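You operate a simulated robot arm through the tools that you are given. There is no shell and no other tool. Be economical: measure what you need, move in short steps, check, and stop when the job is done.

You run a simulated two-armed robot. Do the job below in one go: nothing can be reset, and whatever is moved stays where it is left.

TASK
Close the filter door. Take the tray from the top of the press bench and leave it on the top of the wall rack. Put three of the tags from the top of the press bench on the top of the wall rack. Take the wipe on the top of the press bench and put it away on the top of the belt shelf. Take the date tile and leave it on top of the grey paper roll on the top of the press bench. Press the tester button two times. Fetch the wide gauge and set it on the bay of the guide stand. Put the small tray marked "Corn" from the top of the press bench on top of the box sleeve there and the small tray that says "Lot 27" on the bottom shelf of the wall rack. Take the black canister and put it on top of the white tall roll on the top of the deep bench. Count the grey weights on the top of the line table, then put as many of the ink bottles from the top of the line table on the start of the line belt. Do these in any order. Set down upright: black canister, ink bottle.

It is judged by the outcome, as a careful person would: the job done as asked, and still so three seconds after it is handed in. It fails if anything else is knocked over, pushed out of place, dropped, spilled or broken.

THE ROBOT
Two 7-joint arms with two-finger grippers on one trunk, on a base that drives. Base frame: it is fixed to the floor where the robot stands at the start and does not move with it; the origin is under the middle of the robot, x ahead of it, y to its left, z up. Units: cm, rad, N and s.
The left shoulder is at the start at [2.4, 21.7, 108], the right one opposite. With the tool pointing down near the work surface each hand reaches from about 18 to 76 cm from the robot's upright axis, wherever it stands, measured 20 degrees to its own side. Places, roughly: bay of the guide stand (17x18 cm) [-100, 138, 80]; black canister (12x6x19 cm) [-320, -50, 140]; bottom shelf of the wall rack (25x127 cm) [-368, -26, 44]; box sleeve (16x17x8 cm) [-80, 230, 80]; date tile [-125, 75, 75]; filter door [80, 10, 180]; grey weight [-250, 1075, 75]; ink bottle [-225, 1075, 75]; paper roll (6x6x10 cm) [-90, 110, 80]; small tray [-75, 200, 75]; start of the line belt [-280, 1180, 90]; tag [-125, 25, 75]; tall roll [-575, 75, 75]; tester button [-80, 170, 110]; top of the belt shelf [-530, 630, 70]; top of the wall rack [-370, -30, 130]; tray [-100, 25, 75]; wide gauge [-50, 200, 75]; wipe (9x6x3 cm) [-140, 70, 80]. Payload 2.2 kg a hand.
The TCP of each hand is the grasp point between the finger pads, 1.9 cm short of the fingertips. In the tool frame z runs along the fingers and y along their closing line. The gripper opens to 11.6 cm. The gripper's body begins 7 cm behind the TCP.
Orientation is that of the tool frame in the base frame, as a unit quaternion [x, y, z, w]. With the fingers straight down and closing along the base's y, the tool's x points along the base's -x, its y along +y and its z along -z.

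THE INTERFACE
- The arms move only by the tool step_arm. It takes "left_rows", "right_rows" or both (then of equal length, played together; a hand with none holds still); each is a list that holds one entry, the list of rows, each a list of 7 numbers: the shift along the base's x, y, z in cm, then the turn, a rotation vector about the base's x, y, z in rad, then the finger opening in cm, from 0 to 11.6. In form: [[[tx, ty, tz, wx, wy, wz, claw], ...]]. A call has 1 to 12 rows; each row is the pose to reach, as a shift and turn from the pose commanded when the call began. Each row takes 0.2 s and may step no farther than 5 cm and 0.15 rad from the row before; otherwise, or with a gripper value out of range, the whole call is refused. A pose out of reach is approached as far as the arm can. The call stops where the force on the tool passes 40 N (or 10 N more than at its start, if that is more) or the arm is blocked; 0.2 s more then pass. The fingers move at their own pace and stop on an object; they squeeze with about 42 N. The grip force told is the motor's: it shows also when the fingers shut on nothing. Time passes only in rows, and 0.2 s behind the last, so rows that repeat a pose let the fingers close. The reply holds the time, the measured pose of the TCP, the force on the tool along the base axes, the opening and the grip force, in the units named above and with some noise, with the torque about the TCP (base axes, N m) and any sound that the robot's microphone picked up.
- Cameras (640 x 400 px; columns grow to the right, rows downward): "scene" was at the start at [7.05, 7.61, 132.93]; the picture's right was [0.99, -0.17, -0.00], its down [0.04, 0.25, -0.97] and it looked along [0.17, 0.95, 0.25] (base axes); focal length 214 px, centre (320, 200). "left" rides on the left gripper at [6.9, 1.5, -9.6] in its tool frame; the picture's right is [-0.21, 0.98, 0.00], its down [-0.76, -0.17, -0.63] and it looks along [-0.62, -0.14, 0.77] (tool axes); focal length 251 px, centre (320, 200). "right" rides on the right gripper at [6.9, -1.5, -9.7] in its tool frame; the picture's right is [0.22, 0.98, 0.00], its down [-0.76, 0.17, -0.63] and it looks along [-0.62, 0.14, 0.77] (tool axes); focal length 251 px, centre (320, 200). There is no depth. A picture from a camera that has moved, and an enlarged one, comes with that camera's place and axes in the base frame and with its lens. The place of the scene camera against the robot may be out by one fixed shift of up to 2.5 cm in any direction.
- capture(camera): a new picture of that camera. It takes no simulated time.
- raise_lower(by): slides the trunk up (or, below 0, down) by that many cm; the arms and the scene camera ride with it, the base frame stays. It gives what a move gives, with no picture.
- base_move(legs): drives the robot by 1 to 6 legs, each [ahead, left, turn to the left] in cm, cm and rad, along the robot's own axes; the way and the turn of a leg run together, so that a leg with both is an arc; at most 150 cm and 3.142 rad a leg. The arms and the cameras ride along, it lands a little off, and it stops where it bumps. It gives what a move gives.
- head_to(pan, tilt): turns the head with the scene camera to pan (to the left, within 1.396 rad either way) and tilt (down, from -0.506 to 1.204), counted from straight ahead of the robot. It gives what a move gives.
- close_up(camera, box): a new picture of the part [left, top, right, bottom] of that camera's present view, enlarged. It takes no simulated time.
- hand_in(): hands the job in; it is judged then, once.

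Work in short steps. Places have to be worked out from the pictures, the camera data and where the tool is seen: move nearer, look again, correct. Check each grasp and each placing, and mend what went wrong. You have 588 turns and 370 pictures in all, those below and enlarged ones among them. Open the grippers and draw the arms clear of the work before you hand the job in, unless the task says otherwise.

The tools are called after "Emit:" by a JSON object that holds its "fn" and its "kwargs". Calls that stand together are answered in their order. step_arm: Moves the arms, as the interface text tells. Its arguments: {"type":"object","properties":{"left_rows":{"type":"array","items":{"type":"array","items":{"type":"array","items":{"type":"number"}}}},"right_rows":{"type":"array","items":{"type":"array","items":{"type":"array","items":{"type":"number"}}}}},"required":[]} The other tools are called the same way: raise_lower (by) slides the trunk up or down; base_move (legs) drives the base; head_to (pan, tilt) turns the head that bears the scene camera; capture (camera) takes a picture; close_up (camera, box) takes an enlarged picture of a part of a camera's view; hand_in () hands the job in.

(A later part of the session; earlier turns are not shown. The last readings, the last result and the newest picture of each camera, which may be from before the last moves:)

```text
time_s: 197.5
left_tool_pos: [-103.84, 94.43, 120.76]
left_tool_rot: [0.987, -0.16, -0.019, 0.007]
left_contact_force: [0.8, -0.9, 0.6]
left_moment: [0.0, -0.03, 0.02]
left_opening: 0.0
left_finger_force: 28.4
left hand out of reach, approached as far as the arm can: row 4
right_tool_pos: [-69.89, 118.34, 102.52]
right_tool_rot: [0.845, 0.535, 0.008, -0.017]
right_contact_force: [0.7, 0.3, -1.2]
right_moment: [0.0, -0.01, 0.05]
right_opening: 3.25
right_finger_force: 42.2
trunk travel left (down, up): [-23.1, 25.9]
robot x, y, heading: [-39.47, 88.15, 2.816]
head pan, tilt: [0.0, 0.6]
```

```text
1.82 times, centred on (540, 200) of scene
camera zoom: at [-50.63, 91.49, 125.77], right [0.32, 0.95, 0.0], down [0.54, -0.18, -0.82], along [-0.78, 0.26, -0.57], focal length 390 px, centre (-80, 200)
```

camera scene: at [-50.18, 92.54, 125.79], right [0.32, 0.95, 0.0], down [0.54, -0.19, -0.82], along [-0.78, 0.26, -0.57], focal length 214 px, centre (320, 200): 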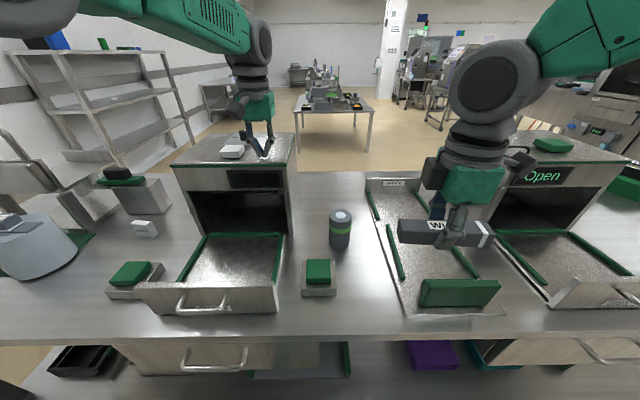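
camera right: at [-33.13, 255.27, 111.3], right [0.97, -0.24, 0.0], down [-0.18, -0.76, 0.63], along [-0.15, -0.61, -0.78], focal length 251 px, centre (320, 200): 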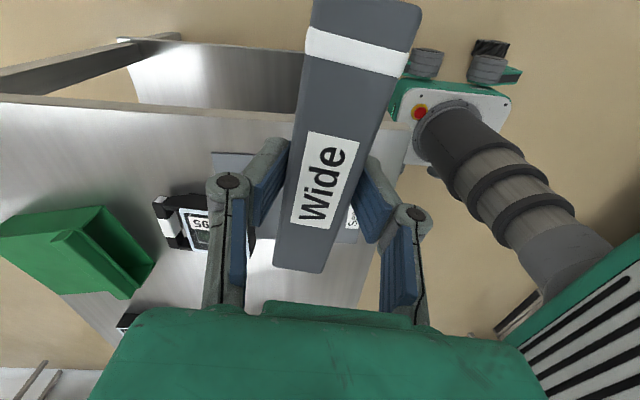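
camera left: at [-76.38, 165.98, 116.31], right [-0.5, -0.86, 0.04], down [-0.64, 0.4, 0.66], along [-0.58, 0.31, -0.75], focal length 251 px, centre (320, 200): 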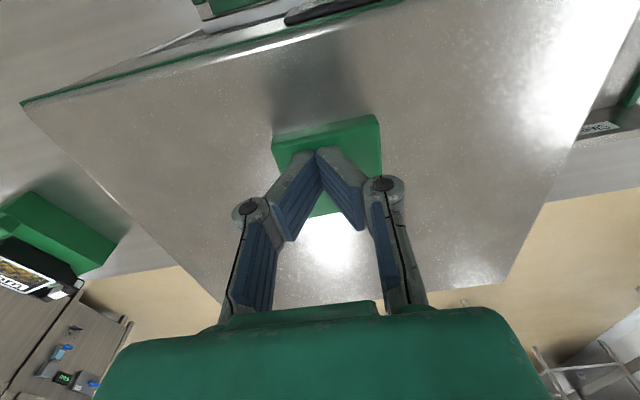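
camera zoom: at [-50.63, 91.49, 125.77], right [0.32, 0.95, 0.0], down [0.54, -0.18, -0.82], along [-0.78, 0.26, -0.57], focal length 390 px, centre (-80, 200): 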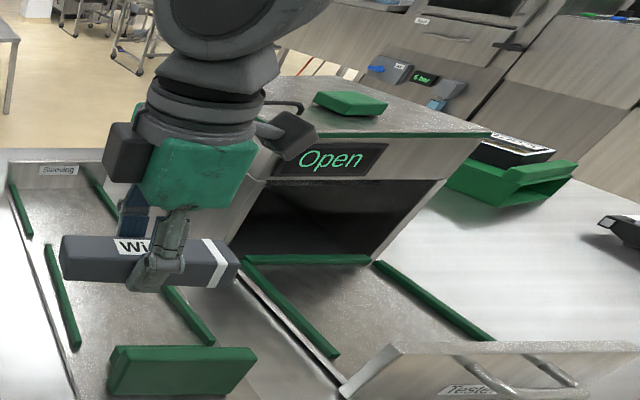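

No harm: both machines' tops look intact; the tester display reads "Open". I retract the left hand and turn the gauge lengthwise (hand back to normal orientation).

Emit:
{"fn": "step_arm", "kwargs": {"left_rows": [[[3.5, -1.2, 0, 0, 0, 0, 0], [7, -2.4, 0, 0, 0, 0, 0], [10.5, -3.6, 0, 0, 0, 0, 0], [14, -4.8, 0, 0, 0, 0, 0], [17.5, -6, 0, 0, 0, 0, 0], [21, -7.2, 0, 0, 0, 0, 0], [24.5, -8.4, 0, 0, 0, 0, 0], [28, -9.6, 0, 0, 0, 0, 0], [31, -10.6, 0, 0, 0, 0, 0], [31, -10.6, 0, 0, 0, 0, 0], [31, -10.6, 0, 0, 0, 0, 0]]], "right_rows": [[[0, 0, 0, 0, 0, -0.14, 1], [0, 0, 0, 0, 0, -0.28, 1], [0, 0, 0, 0, 0, -0.42, 1], [0, 0, 0, 0, 0, -0.56, 1], [0, 0, 0, 0, 0, -0.7, 1], [0, 0, 0, 0, 0, -0.84, 1], [0, 0, 0, 0, 0, -0.98, 1], [0, 0, 0, 0, 0, -1.12, 1], [0, 0, 0, 0, 0, -1.26, 1], [0, 0, 0, 0, 0, -1.36, 1], [0, 0, 0, 0, 0, -1.44, 1]]]}}

Emit:
{"fn": "capture", "kwargs": {"camera": "right"}}

```text
time_s: 199.9
left_tool_pos: [-72.28, 84.59, 120.65]
left_tool_rot: [0.987, -0.16, -0.019, 0.009]
left_contact_force: [-1.0, -0.4, 0.4]
left_moment: [0.02, 0.03, -0.02]
left_opening: 0.0
left_finger_force: 28.3
right_tool_pos: [-69.68, 119.04, 102.49]
right_tool_rot: [0.988, -0.156, 0.015, -0.009]
right_contact_force: [0.6, -0.2, -1.0]
right_moment: [-0.01, -0.01, -0.06]
right_opening: 3.23
right_finger_force: 41.8
trunk travel left (down, up): [-23.1, 25.9]
robot x, y, heading: [-39.59, 88.24, 2.818]
head pan, tilt: [0.0, 0.6]
```

```text
267 pictures are left
camera right: at [-62.85, 118.07, 112.41], right [-0.1, -1.0, -0.02], down [-0.79, 0.07, 0.61], along [-0.6, 0.07, -0.79], focal length 251 px, centre (320, 200)
```

right: 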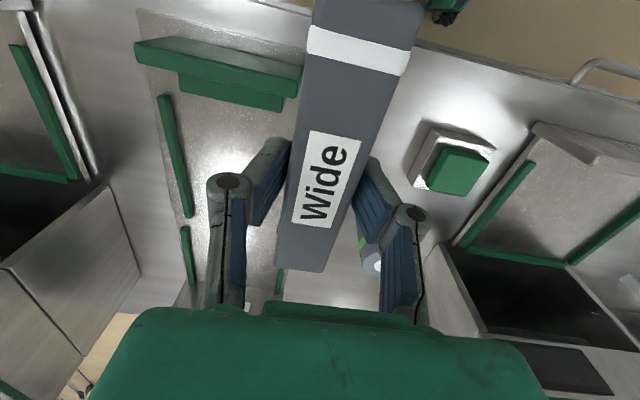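

I drive 6 ahead and 4 right for reach, then re-image.

Emit:
{"fn": "base_move", "kwargs": {"legs": [[6, -6, 0]]}}

Emit:
{"fn": "step_arm", "kwargs": {"right_rows": [[[-2, 1, 1, 0, 0, 0, 1], [-4, 2, 2, 0, 0, 0, 1], [-6, 3, 3, 0, 0, 0, 1], [-6, 3, 3, 0, 0, 0, 1], [-6, 3, 3, 0, 0, 0, 1]]]}}

Emit:
{"fn": "capture", "kwargs": {"camera": "right"}}

Emit:
{"fn": "capture", "kwargs": {"camera": "scene"}}

```text
time_s: 200.9
left_tool_pos: [-77.49, 88.01, 120.15]
left_tool_rot: [0.987, -0.159, -0.017, -0.007]
left_contact_force: [-0.4, -0.3, 1.2]
left_moment: [0.09, -0.08, -0.01]
left_opening: 0.01
left_finger_force: 28.5
right_tool_pos: [-74.67, 122.9, 103.09]
right_tool_rot: [0.988, -0.153, 0.018, -0.026]
right_contact_force: [-0.9, -1.1, -1.9]
right_moment: [0.12, -0.08, 0.04]
right_opening: 3.21
right_finger_force: 42.0
trunk travel left (down, up): [-23.1, 25.9]
robot x, y, heading: [-43.11, 94.83, 2.82]
head pan, tilt: [0.0, 0.6]
```

```text
time_s: 202.1
left_tool_pos: [-75.66, 93.13, 120.8]
left_tool_rot: [0.987, -0.16, -0.021, 0.015]
left_contact_force: [0.5, 0.6, -0.9]
left_moment: [-0.05, 0.01, -0.02]
left_opening: 0.02
left_finger_force: 28.5
right_tool_pos: [-79.1, 130.29, 105.12]
right_tool_rot: [0.988, -0.155, 0.015, -0.003]
right_contact_force: [1.2, 1.4, -1.6]
right_moment: [-0.12, 0.02, 0.04]
right_opening: 3.2
right_finger_force: 41.8
trunk travel left (down, up): [-23.1, 25.9]
robot x, y, heading: [-42.97, 95.58, 2.822]
head pan, tilt: [0.0, 0.6]
```

```text
266 pictures are left
camera right: at [-72.32, 129.57, 115.12], right [-0.09, -1.0, -0.01], down [-0.79, 0.07, 0.61], along [-0.61, 0.06, -0.79], focal length 251 px, centre (320, 200)
```

right: 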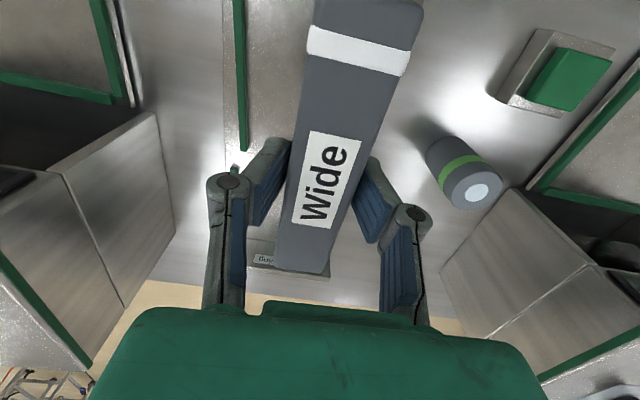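

```text
265 pictures are left
camera scene: at [-53.86, 99.99, 125.8], right [0.32, 0.95, -0.01], down [0.54, -0.19, -0.82], along [-0.78, 0.26, -0.57], focal length 214 px, centre (320, 200)
```

scene: 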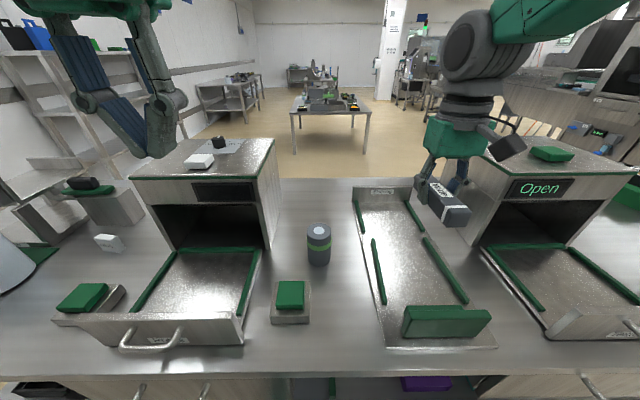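

Rear bay centre works out to (-100,139). I carry the gauge over it.

Emit:
{"fn": "step_arm", "kwargs": {"right_rows": [[[-4, 1.5, -1, 0, 0, 0, 1], [-8, 3, -2, 0, 0, 0, 1], [-12, 4.5, -3, 0, 0, 0, 1], [-16, 6, -5, 0, 0, 0, 1], [-19, 7, -8, 0, 0, 0, 1], [-21.4, 8, -11, 0, 0, 0, 1]]]}}

Emit:
{"fn": "close_up", "kwargs": {"camera": "scene", "box": [320, 140, 520, 300]}}

```text
time_s: 203.7
left_tool_pos: [-75.83, 90.58, 120.77]
left_tool_rot: [0.987, -0.159, -0.022, 0.007]
left_contact_force: [0.4, 0.0, 1.2]
left_moment: [-0.03, 0.04, 0.0]
left_opening: 0.02
left_finger_force: 28.5
right_tool_pos: [-100.85, 135.77, 95.04]
right_tool_rot: [0.988, -0.152, 0.013, -0.012]
right_contact_force: [0.9, 0.5, -0.4]
right_moment: [-0.07, 0.02, -0.02]
right_opening: 3.21
right_finger_force: 42.2
trunk travel left (down, up): [-23.1, 25.9]
robot x, y, heading: [-43.43, 94.59, 2.817]
head pan, tilt: [0.0, 0.6]
stopped in row 6 (right hand): the arm was blocked; the commanded pose is now the measured one
```

```text
2.50 times, centred on (420, 220) of scene
camera zoom: at [-54.67, 97.42, 125.82], right [0.32, 0.95, 0.01], down [0.54, -0.17, -0.82], along [-0.78, 0.26, -0.57], focal length 536 px, centre (70, 150)
```

zoom: 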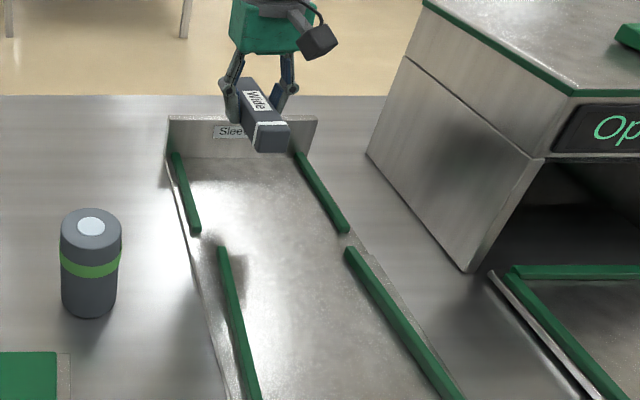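

Rails bracket the bay centre (-98.8,137.7). I correct by (+1.1,+2.2), wait for sway, and lower to just above.

Emit:
{"fn": "step_arm", "kwargs": {"right_rows": [[[0.6, 1.1, -1, 0, 0, 0, 1], [1.1, 2.2, -2, 0, 0, 0, 1], [1.1, 2.2, -4, 0, 0, 0, 1], [1.1, 2.2, -6, 0, 0, 0, 1], [1.1, 2.2, -8, 0, 0, 0, 1], [1.1, 2.2, -8, 0, 0, 0, 1], [1.1, 2.2, -8, 0, 0, 0, 1], [1.1, 2.2, -8, 0, 0, 0, 1], [1.1, 2.2, -8, 0, 0, 0, 1]]]}}

Emit:
{"fn": "close_up", "kwargs": {"camera": "scene", "box": [320, 140, 520, 300]}}

```text
time_s: 205.7
left_tool_pos: [-75.83, 91.29, 120.76]
left_tool_rot: [0.987, -0.159, -0.022, 0.01]
left_contact_force: [0.7, -0.3, -0.9]
left_moment: [-0.04, 0.04, -0.01]
left_opening: 0.01
left_finger_force: 28.9
right_tool_pos: [-99.65, 138.5, 86.58]
right_tool_rot: [0.988, -0.153, 0.013, -0.009]
right_contact_force: [-0.1, 0.2, -0.8]
right_moment: [-0.03, 0.06, 0.02]
right_opening: 3.22
right_finger_force: 42.0
trunk travel left (down, up): [-23.1, 25.9]
robot x, y, heading: [-43.71, 94.78, 2.814]
head pan, tilt: [0.0, 0.6]
```

```text
2.50 times, centred on (420, 220) of scene
camera zoom: at [-53.9, 100.16, 125.77], right [0.32, 0.95, -0.02], down [0.53, -0.19, -0.82], along [-0.78, 0.25, -0.57], focal length 536 px, centre (70, 150)
```

zoom: 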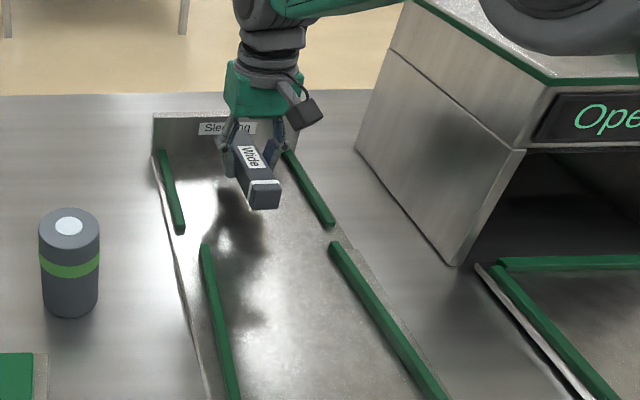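

Well placed between the rear rails; I lower to contact.

Emit:
{"fn": "step_arm", "kwargs": {"right_rows": [[[0, -0.5, -1, 0, 0, 0, 1], [0, -0.5, -1.8, 0, 0, 0, 1], [0, -0.5, -2.4, 0, 0, 0, 1], [0, -0.5, -3, 0, 0, 0, 1]]]}}

```text
time_s: 206.7
left_tool_pos: [-76.7, 88.62, 120.63]
left_tool_rot: [0.987, -0.158, -0.019, 0.0]
left_contact_force: [-0.5, 0.1, -0.1]
left_moment: [0.05, -0.02, 0.02]
left_opening: 0.0
left_finger_force: 28.2
right_tool_pos: [-100.5, 135.78, 83.98]
right_tool_rot: [0.988, -0.15, 0.014, -0.018]
right_contact_force: [0.1, -1.0, -1.4]
right_moment: [0.09, -0.03, 0.0]
right_opening: 3.22
right_finger_force: 42.0
trunk travel left (down, up): [-23.1, 25.9]
robot x, y, heading: [-43.4, 94.54, 2.817]
head pan, tilt: [0.0, 0.6]
```

Emit:
{"fn": "step_arm", "kwargs": {"right_rows": [[[0, 0, -0.4, 0, 0, 0, 1], [0, 0, -0.8, 0, 0, 0, 1], [0, 0, -1.2, 0, 0, 0, 1], [0, 0, -1.2, 0, 0, 0, 1]]]}}

```text
time_s: 207.7
left_tool_pos: [-76.81, 87.91, 120.44]
left_tool_rot: [0.987, -0.157, -0.019, -0.002]
left_contact_force: [-0.6, -1.4, -0.5]
left_moment: [0.07, -0.02, 0.05]
left_opening: 0.0
left_finger_force: 28.1
right_tool_pos: [-100.48, 135.51, 82.91]
right_tool_rot: [0.988, -0.152, 0.013, -0.02]
right_contact_force: [0.3, 0.8, 12.3]
right_moment: [0.09, 0.9, -0.03]
right_opening: 3.26
right_finger_force: 42.0
trunk travel left (down, up): [-23.1, 25.9]
robot x, y, heading: [-43.42, 93.84, 2.815]
head pan, tilt: [0.0, 0.6]
```

Contact. I release and lift.

Emit:
{"fn": "step_arm", "kwargs": {"right_rows": [[[0, 0, 0, 0, 0, 0, 4.5], [0, 0, 0, 0, 0, 0, 6.5], [0, 0, 3, 0, 0, 0, 6.5], [0, 0, 7, 0, 0, 0, 6.5], [0, 0, 11, 0, 0, 0, 6.5], [3, -1, 15, 0, 0, 0, 6.5]]]}}

Emit:
{"fn": "close_up", "kwargs": {"camera": "scene", "box": [320, 140, 520, 300]}}

```text
refused: row 6 steps farther than a row can; nothing moved
```

```text
2.50 times, centred on (420, 220) of scene
camera zoom: at [-55.02, 96.07, 125.81], right [0.32, 0.95, 0.01], down [0.54, -0.17, -0.82], along [-0.78, 0.27, -0.57], focal length 536 px, centre (70, 150)
```

zoom: 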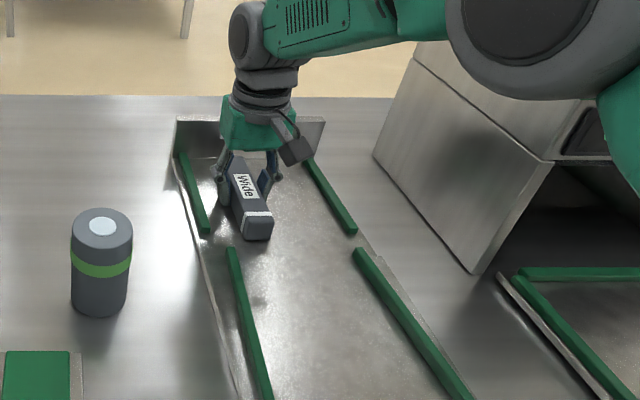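

Slightly left and near; I shift it 1.5 cm right and 0.6 in, then release.

Emit:
{"fn": "step_arm", "kwargs": {"right_rows": [[[0, 0, 1, 0, 0, 0, 1], [-0.1, 1.6, 1, 0, 0, 0, 1], [-0.1, 1.6, 0.2, 0, 0, 0, 1], [-0.1, 1.6, 0.2, 0, 0, 0, 4.5], [-0.1, 1.6, 0.2, 0, 0, 0, 6.5], [0, 1.6, 3, 0, 0, 0, 6.5], [0, 1.6, 7, 0, 0, 0, 6.5], [0, 1.6, 11, 0, 0, 0, 6.5], [2, 1, 14, 0, 0, 0, 6.5]]]}}

Emit:
{"fn": "close_up", "kwargs": {"camera": "scene", "box": [320, 140, 520, 300]}}

```text
time_s: 209.7
left_tool_pos: [-75.8, 90.72, 120.77]
left_tool_rot: [0.987, -0.158, -0.023, 0.009]
left_contact_force: [0.9, 0.1, 0.0]
left_moment: [-0.03, 0.02, -0.01]
left_opening: 0.0
left_finger_force: 28.4
right_tool_pos: [-97.49, 138.71, 96.7]
right_tool_rot: [0.988, -0.152, 0.012, -0.01]
right_contact_force: [0.9, -0.1, -0.1]
right_moment: [-0.01, 0.05, 0.01]
right_opening: 6.49
right_finger_force: 0.2
trunk travel left (down, up): [-23.1, 25.9]
robot x, y, heading: [-43.29, 94.49, 2.822]
head pan, tilt: [0.0, 0.6]
```

```text
2.50 times, centred on (420, 220) of scene
camera zoom: at [-54.1, 98.64, 125.83], right [0.32, 0.95, 0.0], down [0.54, -0.18, -0.82], along [-0.78, 0.26, -0.57], focal length 536 px, centre (70, 150)
```

zoom: 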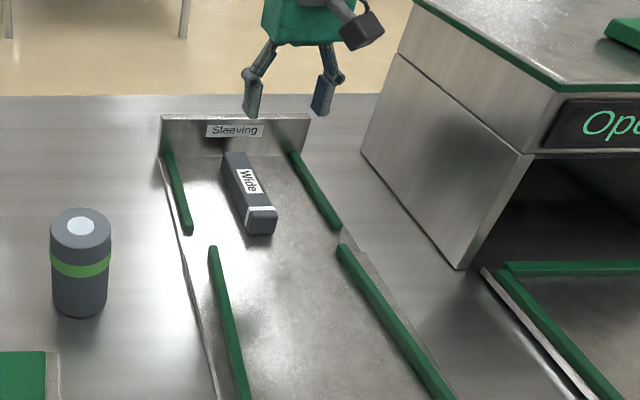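

Gauge is in the bay. Next the date tile: I retract the right hand first.

Emit:
{"fn": "step_arm", "kwargs": {"right_rows": [[[3.8, -1.2, 2, 0, 0, 0, 6.5], [7.6, -2.4, 4, 0, 0, 0, 6.5], [11.4, -3.6, 6, 0, 0, 0, 6.5], [15.2, -4.8, 8, 0, 0, 0, 6.5], [19, -6, 10, 0, 0, 0, 6.5], [22.8, -7.2, 12, 0, 0, 0, 6.5], [26.6, -8.4, 13, 0, 0, 0, 6.5], [30, -9.6, 14, 0, 0, 0, 6.5]]]}}

```text
time_s: 211.5
left_tool_pos: [-75.52, 91.72, 120.89]
left_tool_rot: [0.987, -0.159, -0.023, 0.011]
left_contact_force: [-0.6, 1.2, -0.8]
left_moment: [-0.08, 0.04, 0.01]
left_opening: 0.0
left_finger_force: 28.2
right_tool_pos: [-67.35, 129.96, 110.38]
right_tool_rot: [0.988, -0.152, 0.011, -0.008]
right_contact_force: [0.3, 1.7, 1.8]
right_moment: [-0.1, 0.03, 0.01]
right_opening: 6.5
right_finger_force: 0.2
trunk travel left (down, up): [-23.1, 25.9]
robot x, y, heading: [-43.46, 94.56, 2.815]
head pan, tilt: [0.0, 0.6]
```

Emit:
{"fn": "base_move", "kwargs": {"legs": [[0, 28, 0.01]]}}

Emit:
{"fn": "head_to", "kwargs": {"pan": 0.2, "tilt": 0.6}}

Emit:
{"fn": "capture", "kwargs": {"camera": "scene"}}

Emit:
{"fn": "capture", "kwargs": {"camera": "left"}}

```text
time_s: 213.5
left_tool_pos: [-84.52, 64.66, 120.86]
left_tool_rot: [0.988, -0.153, -0.021, 0.012]
left_contact_force: [-0.5, 0.8, 0.1]
left_moment: [-0.05, 0.06, 0.0]
left_opening: 0.03
left_finger_force: 29.1
right_tool_pos: [-76.57, 103.11, 110.42]
right_tool_rot: [0.989, -0.148, 0.013, -0.007]
right_contact_force: [1.2, 1.9, 0.4]
right_moment: [-0.02, 0.02, 0.0]
right_opening: 6.5
right_finger_force: 0.0
trunk travel left (down, up): [-23.1, 25.9]
robot x, y, heading: [-52.19, 68.21, 2.827]
head pan, tilt: [0.0, 0.6]
```

```text
time_s: 214.2
left_tool_pos: [-84.25, 64.88, 120.85]
left_tool_rot: [0.988, -0.154, -0.023, 0.011]
left_contact_force: [0.8, -0.3, -0.2]
left_moment: [-0.01, 0.03, 0.03]
left_opening: 0.02
left_finger_force: 28.6
right_tool_pos: [-76.51, 103.28, 110.47]
right_tool_rot: [0.989, -0.148, 0.012, -0.007]
right_contact_force: [0.0, 0.5, -0.7]
right_moment: [-0.04, -0.03, 0.0]
right_opening: 6.52
right_finger_force: 0.0
trunk travel left (down, up): [-23.1, 25.9]
robot x, y, heading: [-52.2, 68.3, 2.836]
head pan, tilt: [0.201, 0.6]
```

```text
260 pictures are left
camera scene: at [-62.81, 71.81, 125.83], right [0.11, 0.99, -0.01], down [0.56, -0.08, -0.83], along [-0.82, 0.09, -0.56], focal length 214 px, centre (320, 200)
```

scene: 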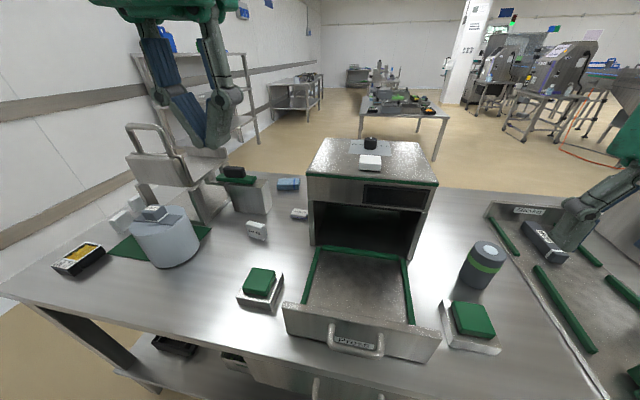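

```text
259 pictures are left
camera left: at [-77.66, 61.35, 130.24], right [-0.5, -0.86, 0.04], down [-0.64, 0.4, 0.66], along [-0.58, 0.31, -0.75], focal length 251 px, centre (320, 200)
```

left: 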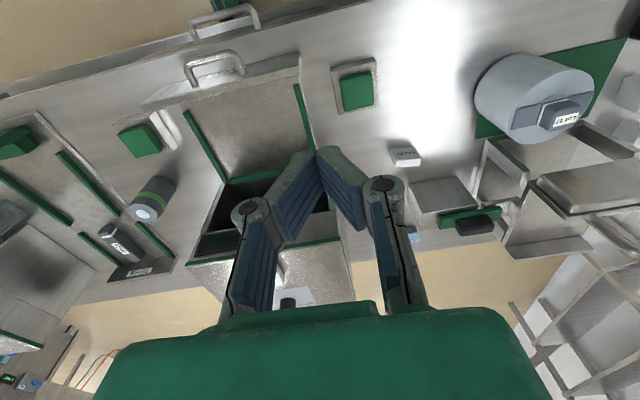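

Tile at about (-121.8,71); wipe at (-142.6,68). I zoom on them.

Emit:
{"fn": "close_up", "kwargs": {"camera": "scene", "box": [230, 160, 350, 250]}}

```text
4.44 times, centred on (290, 205) of scene
camera zoom: at [-62.81, 71.81, 125.83], right [0.11, 0.99, -0.01], down [0.56, -0.08, -0.83], along [-0.82, 0.09, -0.56], focal length 953 px, centre (453, 178)
```

zoom: 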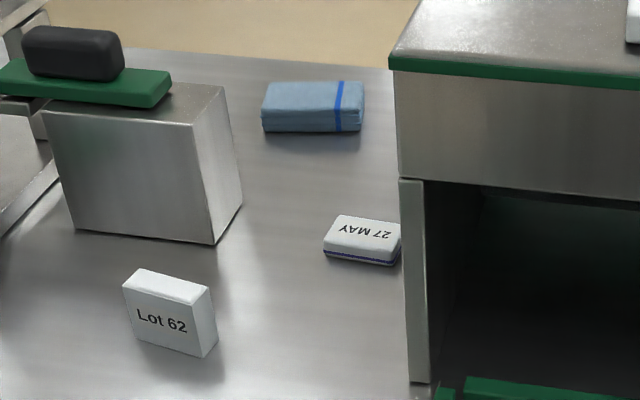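

I rotate the left hand ~93° to close across the tile's short side, fingers open 7.

Emit:
{"fn": "step_arm", "kwargs": {"left_rows": [[[0, 0, 0, 0, 0, -0.14, 2], [0, 0, 0, 0, 0, -0.28, 4], [0, 0, 0, 0, 0, -0.42, 6], [0, 0, 0, 0, 0, -0.56, 7], [0, 0, 0, 0, 0, -0.7, 7], [0, 0, 0, 0, 0, -0.84, 7], [0, 0, 0, 0, 0, -0.98, 7], [0, 0, 0, 0, 0, -1.12, 7], [0, 0, 0, 0, 0, -1.26, 7], [0, 0, 0, 0, 0, -1.4, 7], [0, 0, 0, 0, 0, -1.54, 7], [0, 0, 0, 0, 0, -1.65, 7]]]}}

Emit:
{"fn": "step_arm", "kwargs": {"left_rows": [[[-4, 0.7, 0, 0, 0, 0, 7], [-8, 1.4, 0, 0, 0, 0, 7], [-12, 2.1, 0, 0, 0, 0, 7], [-16, 2.8, 0, 0, 0, 0, 7], [-20, 3.4, -1, 0, 0, 0, 7], [-24, 4, -2, 0, 0, 0, 7], [-28, 4.6, -4, 0, 0, 0, 7], [-31.5, 5, -7, 0, 0, 0, 7], [-34.5, 5.3, -10, 0, 0, 0, 7], [-36, 5.5, -14, 0, 0, 0, 7]]]}}

Emit:
{"fn": "capture", "kwargs": {"camera": "left"}}

```text
time_s: 216.8
left_tool_pos: [-84.27, 64.72, 120.79]
left_tool_rot: [-0.555, 0.832, 0.012, 0.009]
left_contact_force: [0.8, 0.9, -0.3]
left_moment: [-0.08, 0.03, 0.02]
left_opening: 7.0
left_finger_force: 0.1
right_tool_pos: [-76.41, 103.28, 110.54]
right_tool_rot: [0.989, -0.149, 0.011, -0.007]
right_contact_force: [0.1, 1.9, -0.1]
right_moment: [-0.1, -0.01, 0.0]
right_opening: 6.52
right_finger_force: 0.2
trunk travel left (down, up): [-23.1, 25.9]
robot x, y, heading: [-51.64, 68.45, 2.823]
head pan, tilt: [0.201, 0.6]
```

```text
time_s: 219.0
left_tool_pos: [-121.45, 67.15, 106.27]
left_tool_rot: [-0.558, 0.83, 0.02, 0.018]
left_contact_force: [-0.8, -0.8, -0.4]
left_moment: [0.1, -0.07, 0.02]
left_opening: 6.97
left_finger_force: 0.0
right_tool_pos: [-77.49, 100.13, 111.05]
right_tool_rot: [0.989, -0.147, 0.014, -0.02]
right_contact_force: [-0.2, -0.2, 0.3]
right_moment: [0.02, -0.04, -0.01]
right_opening: 6.52
right_finger_force: 0.1
trunk travel left (down, up): [-23.1, 25.9]
robot x, y, heading: [-51.96, 68.22, 2.826]
head pan, tilt: [0.201, 0.6]
```

```text
257 pictures are left
camera left: at [-125.47, 60.78, 115.7], right [-0.82, 0.57, 0.02], down [0.43, 0.6, 0.67], along [0.37, 0.56, -0.74], focal length 251 px, centre (320, 200)
```

left: 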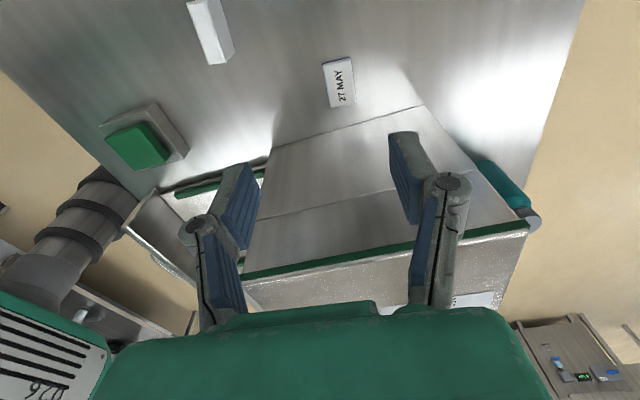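

Tile centre (-122.1,71.4), orientation matches. I go down to z≈88 and let the sway settle.

Emit:
{"fn": "step_arm", "kwargs": {"left_rows": [[[0, 1.5, -4, 0, 0, 0, 7], [-0.3, 3, -8, 0, 0, 0, 7], [-0.6, 4.2, -12, 0, 0, 0, 7], [-0.6, 4.2, -16, 0, 0, 0, 7], [-0.6, 4.2, -18, 0, 0, 0, 7], [-0.6, 4.2, -18, 0, 0, 0, 7], [-0.6, 4.2, -18, 0, 0, 0, 7], [-0.6, 4.2, -18, 0, 0, 0, 7], [-0.6, 4.2, -18, 0, 0, 0, 7]]]}}

Emit:
{"fn": "capture", "kwargs": {"camera": "left"}}

```text
time_s: 221.0
left_tool_pos: [-121.15, 73.44, 88.85]
left_tool_rot: [-0.556, 0.831, 0.015, 0.011]
left_contact_force: [0.2, 1.5, -0.6]
left_moment: [-0.05, -0.02, 0.02]
left_opening: 6.98
left_finger_force: 0.0
right_tool_pos: [-76.65, 102.38, 110.75]
right_tool_rot: [0.989, -0.148, 0.012, -0.011]
right_contact_force: [-0.1, 0.1, -0.5]
right_moment: [-0.07, 0.06, -0.01]
right_opening: 6.47
right_finger_force: 0.0
trunk travel left (down, up): [-23.1, 25.9]
robot x, y, heading: [-51.91, 68.55, 2.829]
head pan, tilt: [0.201, 0.6]
```

```text
256 pictures are left
camera left: at [-125.21, 67.24, 98.16], right [-0.82, 0.57, 0.02], down [0.44, 0.61, 0.66], along [0.36, 0.55, -0.75], focal length 251 px, centre (320, 200)
```

left: 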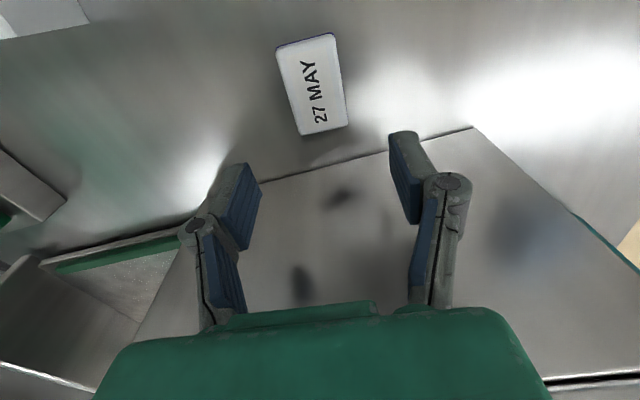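

Emit:
{"fn": "step_arm", "kwargs": {"left_rows": [[[-0.6, -1, 0, 0, 0, 0, 7], [-1.2, -2.1, 0, 0, 0, 0, 7], [-1.2, -2.1, -2, 0, 0, 0, 7], [-1.2, -2.1, -2, 0, 0, 0, 7], [-1.2, -2.1, -2, 0, 0, 0, 7]]]}}

Emit:
{"fn": "capture", "kwargs": {"camera": "left"}}

```text
time_s: 222.2
left_tool_pos: [-122.85, 70.08, 86.54]
left_tool_rot: [-0.556, 0.831, 0.018, 0.016]
left_contact_force: [-0.6, -0.9, -0.2]
left_moment: [0.03, -0.01, -0.03]
left_opening: 6.97
left_finger_force: 0.1
right_tool_pos: [-77.14, 100.89, 110.79]
right_tool_rot: [0.989, -0.148, 0.013, -0.017]
right_contact_force: [-0.4, 0.1, -0.3]
right_moment: [0.02, -0.04, 0.01]
right_opening: 6.48
right_finger_force: 0.1
trunk travel left (down, up): [-23.1, 25.9]
robot x, y, heading: [-52.36, 67.72, 2.83]
head pan, tilt: [0.201, 0.6]
```

```text
255 pictures are left
camera left: at [-126.89, 63.77, 95.9], right [-0.82, 0.57, 0.02], down [0.44, 0.61, 0.66], along [0.36, 0.56, -0.75], focal length 251 px, centre (320, 200)
```

left: 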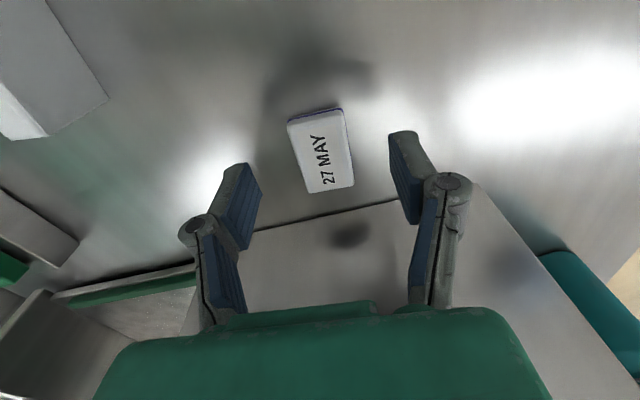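

Nearly centred. I descend and close.

Emit:
{"fn": "step_arm", "kwargs": {"left_rows": [[[0.3, 0.3, -2, 0, 0, 0, 7], [0.3, 0.3, -4, 0, 0, 0, 7], [0.3, 0.3, -4.8, 0, 0, 0, 7], [0.3, 0.3, -4.8, 0, 0, 0, 4], [0.3, 0.3, -4.8, 0, 0, 0, 2], [0.3, 0.3, -4.8, 0, 0, 0, 2]]]}}

Emit:
{"fn": "capture", "kwargs": {"camera": "left"}}

```text
time_s: 223.6
left_tool_pos: [-122.25, 70.69, 82.15]
left_tool_rot: [-0.557, 0.83, 0.019, 0.012]
left_contact_force: [0.6, -7.5, 22.6]
left_moment: [0.01, -0.44, -0.09]
left_opening: 3.56
left_finger_force: 41.5
right_tool_pos: [-76.89, 101.48, 110.99]
right_tool_rot: [0.989, -0.148, 0.012, -0.014]
right_contact_force: [0.2, -0.8, -0.2]
right_moment: [-0.02, 0.0, -0.01]
right_opening: 6.48
right_finger_force: 0.1
trunk travel left (down, up): [-23.1, 25.9]
robot x, y, heading: [-51.99, 68.36, 2.821]
head pan, tilt: [0.201, 0.6]
```

```text
254 pictures are left
camera left: at [-126.38, 64.45, 91.49], right [-0.82, 0.57, 0.03], down [0.44, 0.61, 0.66], along [0.36, 0.55, -0.75], focal length 251 px, centre (320, 200)
```

left: 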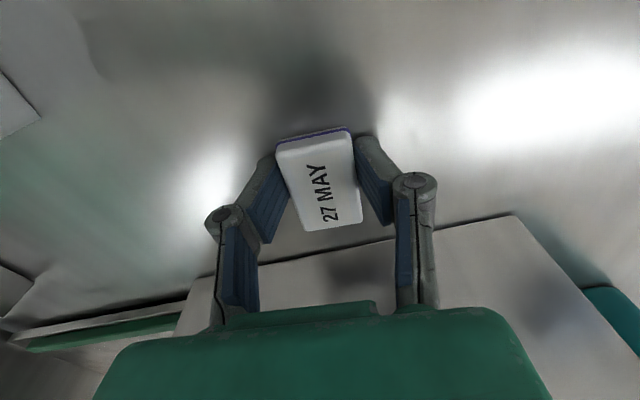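

Tile gripped. I lift straight up, clear of the press.

Emit:
{"fn": "step_arm", "kwargs": {"left_rows": [[[0, -0.3, 3, 0, 0, 0, 2], [0, -0.6, 7, 0, 0, 0, 2], [0, -1, 11, 0, 0, 0, 2], [0, -1, 15, 0, 0, 0, 2], [0, -1, 19, 0, 0, 0, 2], [0, -1, 23, 0, 0, 0, 2], [0, -1, 27, 0, 0, 0, 2], [0, -1, 31, 0, 0, 0, 2], [2, -1.5, 34, 0, 0, 0, 2]]]}}

Emit:
{"fn": "step_arm", "kwargs": {"left_rows": [[[4, -1.2, 0, 0, 0, 0, 2], [8, -2.4, 0, 0, 0, 0, 2], [12, -3.6, 0, 0, 0, 0, 2], [16, -4.8, 0, 0, 0, 0, 2], [20, -6, 0, 0, 0, 0, 2], [24, -7.2, 0, 0, 0, 0, 2], [28, -8.4, 0, 0, 0, 0, 2], [32, -9.6, 0, 0, 0, 0, 2]]]}}

```text
time_s: 225.6
left_tool_pos: [-119.89, 69.17, 116.3]
left_tool_rot: [-0.557, 0.83, 0.017, 0.013]
left_contact_force: [0.8, -0.1, 0.2]
left_moment: [0.04, 0.04, 0.01]
left_opening: 3.55
left_finger_force: 42.0
right_tool_pos: [-76.68, 101.54, 111.01]
right_tool_rot: [0.989, -0.149, 0.01, -0.014]
right_contact_force: [1.1, -0.7, -0.1]
right_moment: [0.02, 0.02, -0.01]
right_opening: 6.5
right_finger_force: 0.1
trunk travel left (down, up): [-23.1, 25.9]
robot x, y, heading: [-52.31, 68.21, 2.827]
head pan, tilt: [0.201, 0.6]
```

```text
time_s: 227.4
left_tool_pos: [-88.24, 59.22, 115.92]
left_tool_rot: [-0.556, 0.831, 0.018, 0.014]
left_contact_force: [0.2, -0.6, -0.3]
left_moment: [0.01, 0.08, 0.02]
left_opening: 3.57
left_finger_force: 41.8
right_tool_pos: [-76.94, 101.21, 110.86]
right_tool_rot: [0.989, -0.149, 0.012, -0.016]
right_contact_force: [0.0, 0.0, -0.3]
right_moment: [0.06, 0.03, 0.01]
right_opening: 6.53
right_finger_force: 0.2
trunk travel left (down, up): [-23.1, 25.9]
robot x, y, heading: [-52.44, 68.38, 2.828]
head pan, tilt: [0.201, 0.6]
```

Now drive right 45 cm.

Emit:
{"fn": "base_move", "kwargs": {"legs": [[0, -45, 0]]}}

Emit:
{"fn": "step_arm", "kwargs": {"left_rows": [[[0, 0, 0, 0, 0, 0, 2], [0, 0, 0, 0, 0, 0, 2], [0, 0, 0, 0, 0, 0, 2], [0, 0, 0, 0, 0, 0, 2], [0, 0, 0, 0, 0, 0, 2], [0, 0, 0, 0, 0, 0, 2], [0, 0, 0, 0, 0, 0, 2], [0, 0, 0, 0, 0, 0, 2]]]}}

Emit:
{"fn": "capture", "kwargs": {"camera": "scene"}}

Emit:
{"fn": "capture", "kwargs": {"camera": "left"}}

```text
time_s: 230.1
left_tool_pos: [-74.61, 101.87, 115.74]
left_tool_rot: [-0.554, 0.832, 0.019, 0.018]
left_contact_force: [-0.5, 0.5, 0.3]
left_moment: [0.03, -0.03, -0.03]
left_opening: 3.56
left_finger_force: 41.7
right_tool_pos: [-62.98, 143.49, 110.91]
right_tool_rot: [0.988, -0.152, 0.014, -0.019]
right_contact_force: [-0.5, -0.1, -0.9]
right_moment: [-0.02, -0.03, 0.01]
right_opening: 6.49
right_finger_force: 0.0
trunk travel left (down, up): [-23.1, 25.9]
robot x, y, heading: [-38.22, 110.93, 2.82]
head pan, tilt: [0.201, 0.6]
```

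```text
time_s: 231.9
left_tool_pos: [-74.48, 101.64, 115.88]
left_tool_rot: [-0.554, 0.832, 0.019, 0.017]
left_contact_force: [-0.3, 0.0, 0.2]
left_moment: [-0.01, -0.02, 0.04]
left_opening: 3.55
left_finger_force: 42.1
right_tool_pos: [-62.81, 143.42, 111.09]
right_tool_rot: [0.988, -0.152, 0.013, -0.018]
right_contact_force: [0.1, 0.0, 0.2]
right_moment: [0.02, 0.01, -0.01]
right_opening: 6.5
right_finger_force: 0.0
trunk travel left (down, up): [-23.1, 25.9]
robot x, y, heading: [-38.22, 110.57, 2.82]
head pan, tilt: [0.201, 0.6]
```

```text
253 pictures are left
camera scene: at [-49.57, 112.1, 125.81], right [0.12, 0.99, 0.0], down [0.56, -0.07, -0.82], along [-0.82, 0.1, -0.57], focal length 214 px, centre (320, 200)
```

scene: 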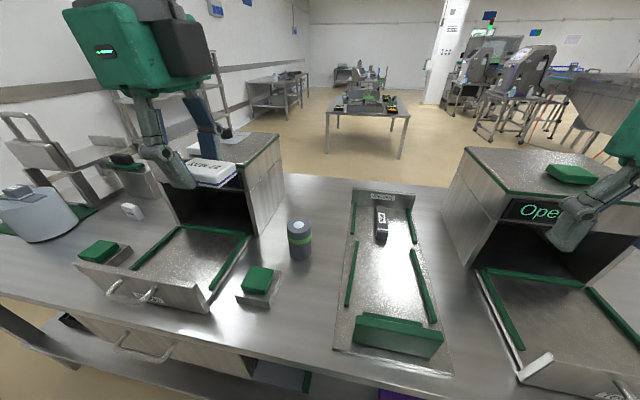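

```text
252 pictures are left
camera left: at [-78.56, 95.37, 125.16], right [-0.82, 0.57, 0.02], down [0.44, 0.6, 0.67], along [0.37, 0.56, -0.74], focal length 251 px, centre (320, 200)
```

left: 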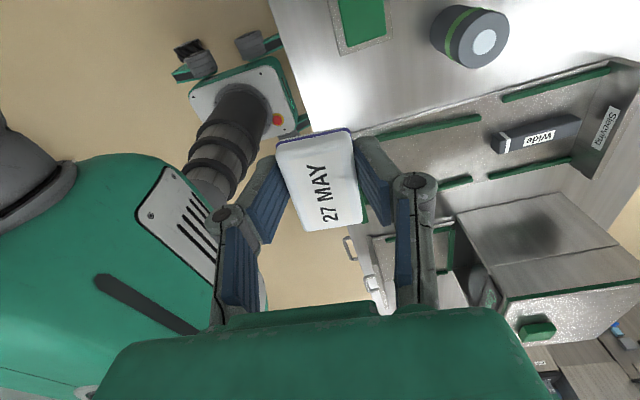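

Roll top centre ≈(-92.2,112.4). I move the tile above it at z≈98.

Emit:
{"fn": "step_arm", "kwargs": {"left_rows": [[[-3.5, 2.2, -2, 0, 0, 0, 2], [-7, 4.4, -4, 0, 0, 0, 2], [-10.5, 6.6, -7, 0, 0, 0, 2], [-14, 8.8, -10, 0, 0, 0, 2], [-16.5, 10.2, -14, 0, 0, 0, 2], [-17.7, 10.8, -18, 0, 0, 0, 2], [-17.7, 10.8, -18, 0, 0, 0, 2], [-17.7, 10.8, -18, 0, 0, 0, 2], [-17.7, 10.8, -18, 0, 0, 0, 2]]]}}

Emit:
{"fn": "capture", "kwargs": {"camera": "left"}}

Emit:
{"fn": "close_up", "kwargs": {"camera": "scene", "box": [220, 150, 380, 290]}}

```text
refused: row 3 steps farther than a row can; nothing moved
```

```text
251 pictures are left
camera left: at [-78.56, 95.37, 125.16], right [-0.82, 0.57, 0.02], down [0.44, 0.6, 0.67], along [0.37, 0.56, -0.74], focal length 251 px, centre (320, 200)
```

left: 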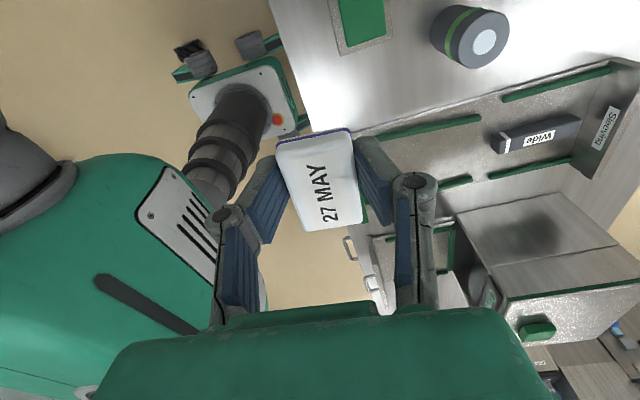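

```text
2.86 times, centred on (300, 220) of scene
camera zoom: at [-49.57, 112.1, 125.81], right [0.12, 0.99, 0.0], down [0.56, -0.07, -0.82], along [-0.82, 0.1, -0.57], focal length 613 px, centre (377, 143)
```

zoom: 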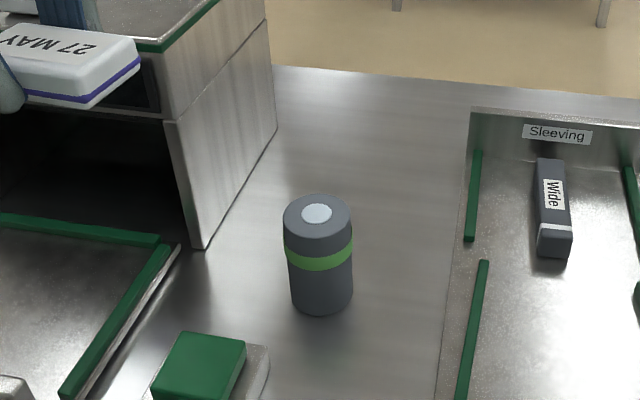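

I keep each row under 5 cm total.

Emit:
{"fn": "step_arm", "kwargs": {"left_rows": [[[-3, 1.8, -2, 0, 0, 0, 2], [-6, 3.6, -4, 0, 0, 0, 2], [-9, 5.4, -6, 0, 0, 0, 2], [-12, 7.2, -8, 0, 0, 0, 2], [-15, 9, -10, 0, 0, 0, 2], [-17.7, 10.8, -12, 0, 0, 0, 2], [-17.7, 10.8, -15, 0, 0, 0, 2], [-17.7, 10.8, -18, 0, 0, 0, 2], [-17.7, 10.8, -18, 0, 0, 0, 2], [-17.7, 10.8, -18, 0, 0, 0, 2]]]}}

Emit:
{"fn": "capture", "kwargs": {"camera": "left"}}

Emit:
{"fn": "close_up", "kwargs": {"camera": "scene", "box": [220, 150, 380, 290]}}

```text
time_s: 234.1
left_tool_pos: [-91.87, 113.25, 97.92]
left_tool_rot: [-0.555, 0.832, 0.018, 0.014]
left_contact_force: [-0.3, -0.7, 0.0]
left_moment: [-0.07, -0.03, -0.06]
left_opening: 3.56
left_finger_force: 41.2
right_tool_pos: [-62.56, 144.16, 110.89]
right_tool_rot: [0.988, -0.152, 0.013, -0.016]
right_contact_force: [-0.2, 0.7, 0.6]
right_moment: [0.0, -0.03, 0.03]
right_opening: 6.5
right_finger_force: 0.0
trunk travel left (down, up): [-23.1, 25.9]
robot x, y, heading: [-37.9, 110.72, 2.816]
head pan, tilt: [0.201, 0.6]
```

```text
249 pictures are left
camera left: at [-95.98, 107.0, 107.29], right [-0.82, 0.57, 0.02], down [0.44, 0.6, 0.66], along [0.37, 0.55, -0.75], focal length 251 px, centre (320, 200)
```

left: 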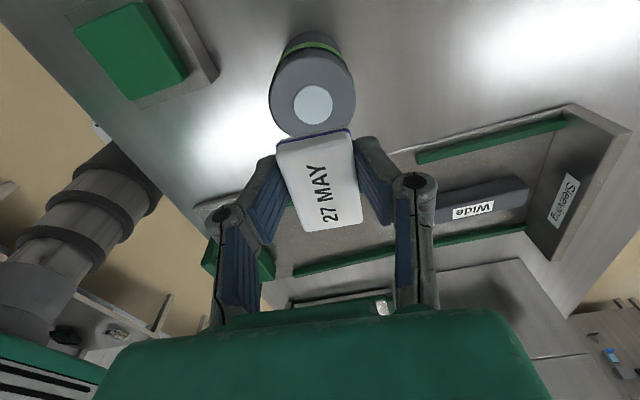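

```text
2.86 times, centred on (300, 220) of scene
camera zoom: at [-49.42, 112.95, 125.81], right [0.12, 0.99, 0.0], down [0.56, -0.07, -0.82], along [-0.82, 0.1, -0.57], focal length 613 px, centre (377, 143)
```

zoom: 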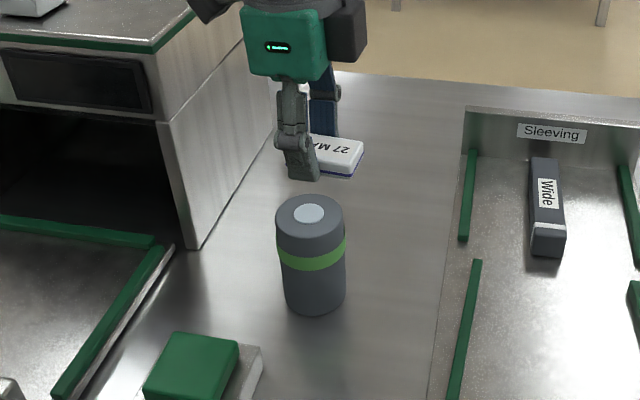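

Tile centre is within 0.6 cm of the roll centre. I adjust and lower.

Emit:
{"fn": "step_arm", "kwargs": {"left_rows": [[[-0.2, -0.5, -1.5, 0, 0, 0, 2], [-0.2, -0.5, -3, 0, 0, 0, 2], [-0.2, -0.5, -4, 0, 0, 0, 2], [-0.2, -0.5, -4.5, 0, 0, 0, 2], [-0.2, -0.5, -4.5, 0, 0, 0, 2]]]}}

Emit:
{"fn": "capture", "kwargs": {"camera": "left"}}

```text
time_s: 235.3
left_tool_pos: [-92.11, 112.63, 93.4]
left_tool_rot: [-0.554, 0.832, 0.018, 0.014]
left_contact_force: [-0.4, -0.4, -1.0]
left_moment: [0.03, 0.02, 0.03]
left_opening: 3.56
left_finger_force: 41.9
right_tool_pos: [-62.54, 143.97, 110.9]
right_tool_rot: [0.988, -0.153, 0.012, -0.016]
right_contact_force: [0.3, -0.3, 0.3]
right_moment: [-0.01, 0.01, -0.02]
right_opening: 6.51
right_finger_force: 0.0
trunk travel left (down, up): [-23.1, 25.9]
robot x, y, heading: [-38.23, 110.65, 2.822]
head pan, tilt: [0.201, 0.6]
```

```text
247 pictures are left
camera left: at [-96.22, 106.3, 102.72], right [-0.82, 0.57, 0.02], down [0.44, 0.6, 0.66], along [0.37, 0.55, -0.75], focal length 251 px, centre (320, 200)
```

left: 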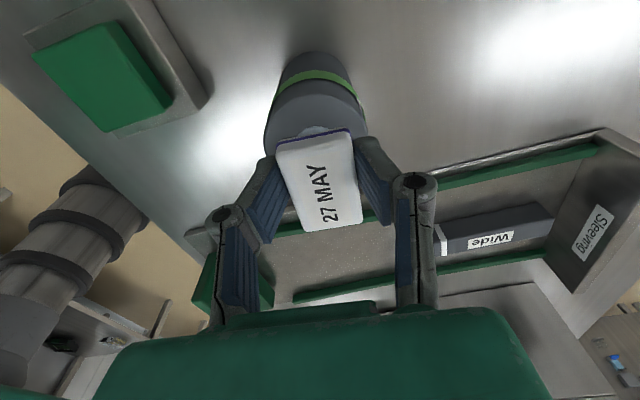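

Emit:
{"fn": "step_arm", "kwargs": {"left_rows": [[[0, 0, -0.4, 0, 0, 0, 2], [0, 0, -0.8, 0, 0, 0, 2], [0, 0, -1.2, 0, 0, 0, 2]]]}}

```text
time_s: 236.1
left_tool_pos: [-92.08, 112.56, 92.22]
left_tool_rot: [-0.554, 0.832, 0.019, 0.015]
left_contact_force: [-0.5, 0.0, 0.1]
left_moment: [0.01, 0.02, 0.02]
left_opening: 3.55
left_finger_force: 42.1
right_tool_pos: [-62.62, 144.19, 110.9]
right_tool_rot: [0.988, -0.152, 0.012, -0.016]
right_contact_force: [-0.3, -0.5, -0.5]
right_moment: [0.01, 0.01, -0.01]
right_opening: 6.54
right_finger_force: 0.1
trunk travel left (down, up): [-23.1, 25.9]
robot x, y, heading: [-38.41, 111.1, 2.822]
head pan, tilt: [0.201, 0.6]
```

Emit:
{"fn": "step_arm", "kwargs": {"left_rows": [[[0, 0, -0.3, 0, 0, 0, 2], [0, 0, -0.6, 0, 0, 0, 2], [0, 0, -0.9, 0, 0, 0, 2]]]}}

Emit:
{"fn": "close_up", "kwargs": {"camera": "scene", "box": [260, 180, 340, 250]}}

```text
time_s: 236.9
left_tool_pos: [-92.19, 112.62, 92.05]
left_tool_rot: [-0.554, 0.832, 0.024, 0.013]
left_contact_force: [5.2, -4.2, 20.3]
left_moment: [-0.33, -0.5, -0.01]
left_opening: 3.55
left_finger_force: 41.9
right_tool_pos: [-62.51, 144.02, 110.93]
right_tool_rot: [0.988, -0.152, 0.012, -0.016]
right_contact_force: [-0.8, -0.4, -0.2]
right_moment: [-0.01, -0.02, 0.03]
right_opening: 6.51
right_finger_force: 0.1
trunk travel left (down, up): [-23.1, 25.9]
robot x, y, heading: [-37.99, 111.07, 2.817]
head pan, tilt: [0.201, 0.6]
stopped in row 3 (left hand): the force on the tool passed its limit at 44 N (the readings are from after the stop); the commanded pose is now the measured one
```

```text
5.71 times, centred on (300, 215) of scene
camera zoom: at [-49.27, 112.74, 125.84], right [0.12, 0.99, 0.0], down [0.56, -0.07, -0.82], along [-0.82, 0.1, -0.57], focal length 1226 px, centre (434, 114)
```

zoom: 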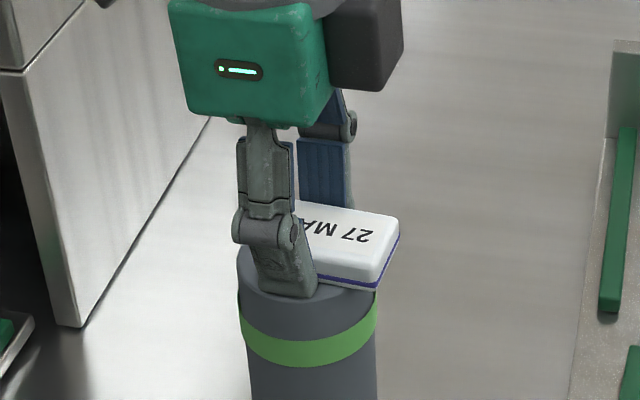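

Contact made; tile is about 0.7 cm off centre, stable. I relieve the pressure, open, and lift.

Emit:
{"fn": "step_arm", "kwargs": {"left_rows": [[[0, 0, 0.25, 0, 0, 0, 2], [0, 0, 0.25, 0, 0, 0, 4], [0, 0, 0.3, 0, 0, 0, 5], [0, 0, 0.3, 0, 0, 0, 5.5], [0, 0, 2, 0, 0, 0, 5.5], [0, 0, 5, 0, 0, 0, 5.5], [0, 0, 9, 0, 0, 0, 5.5], [0, 0, 13, 0, 0, 0, 5.5], [0, 0, 17, 0, 0, 0, 5.5]]]}}

Emit:
{"fn": "close_up", "kwargs": {"camera": "scene", "box": [260, 180, 340, 270]}}

```text
time_s: 238.9
left_tool_pos: [-92.14, 112.7, 108.96]
left_tool_rot: [-0.554, 0.832, 0.022, 0.013]
left_contact_force: [0.3, 0.4, 0.1]
left_moment: [0.0, -0.02, 0.01]
left_opening: 5.5
left_finger_force: 0.0
right_tool_pos: [-62.49, 143.91, 111.02]
right_tool_rot: [0.988, -0.151, 0.011, -0.017]
right_contact_force: [-0.1, 0.5, 0.1]
right_moment: [0.0, 0.02, 0.02]
right_opening: 6.49
right_finger_force: 0.0
trunk travel left (down, up): [-23.1, 25.9]
robot x, y, heading: [-38.24, 110.74, 2.821]
head pan, tilt: [0.201, 0.6]
```

```text
4.44 times, centred on (300, 225) of scene
camera zoom: at [-49.39, 112.78, 125.82], right [0.12, 0.99, 0.0], down [0.56, -0.07, -0.82], along [-0.82, 0.1, -0.57], focal length 953 px, centre (409, 89)
```

zoom: 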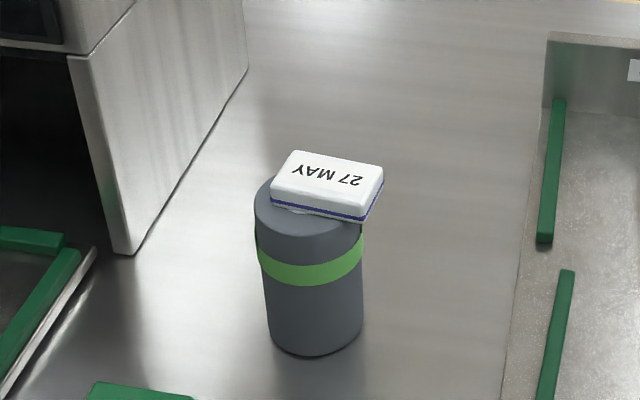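

Tile rests on the roll. I retract and re-orient the left hand, then drive to the bench's left end.

Emit:
{"fn": "step_arm", "kwargs": {"left_rows": [[[2, -0.6, 2, 0, 0, 0.14, 7], [5, -1.5, 4, 0, 0, 0.28, 7], [8, -2.5, 6, 0, 0, 0.42, 7], [11, -3.5, 8, 0, 0, 0.56, 8], [14, -4.5, 10, 0, 0, 0.7, 9], [16, -5.5, 12, 0, 0, 0.84, 10], [18, -6.5, 13, 0, 0, 0.98, 11], [20, -7.5, 13, 0, 0, 1.12, 11], [22, -8.5, 13, 0, 0, 1.26, 11], [24, -9.5, 13, 0, 0, 1.4, 11], [24, -10.5, 13, 0, 0, 1.54, 11], [24, -11.5, 13, 0, 0, 1.65, 11]]]}}

```text
time_s: 241.5
left_tool_pos: [-68.39, 100.86, 121.83]
left_tool_rot: [0.987, -0.156, -0.025, 0.008]
left_contact_force: [0.0, -1.0, 0.1]
left_moment: [0.03, -0.02, 0.01]
left_opening: 10.99
left_finger_force: 0.0
right_tool_pos: [-62.48, 143.8, 110.95]
right_tool_rot: [0.988, -0.152, 0.011, -0.017]
right_contact_force: [0.3, -0.9, -0.4]
right_moment: [0.02, 0.02, -0.01]
right_opening: 6.49
right_finger_force: 0.1
trunk travel left (down, up): [-23.1, 25.9]
robot x, y, heading: [-37.95, 111.08, 2.82]
head pan, tilt: [0.201, 0.6]
```

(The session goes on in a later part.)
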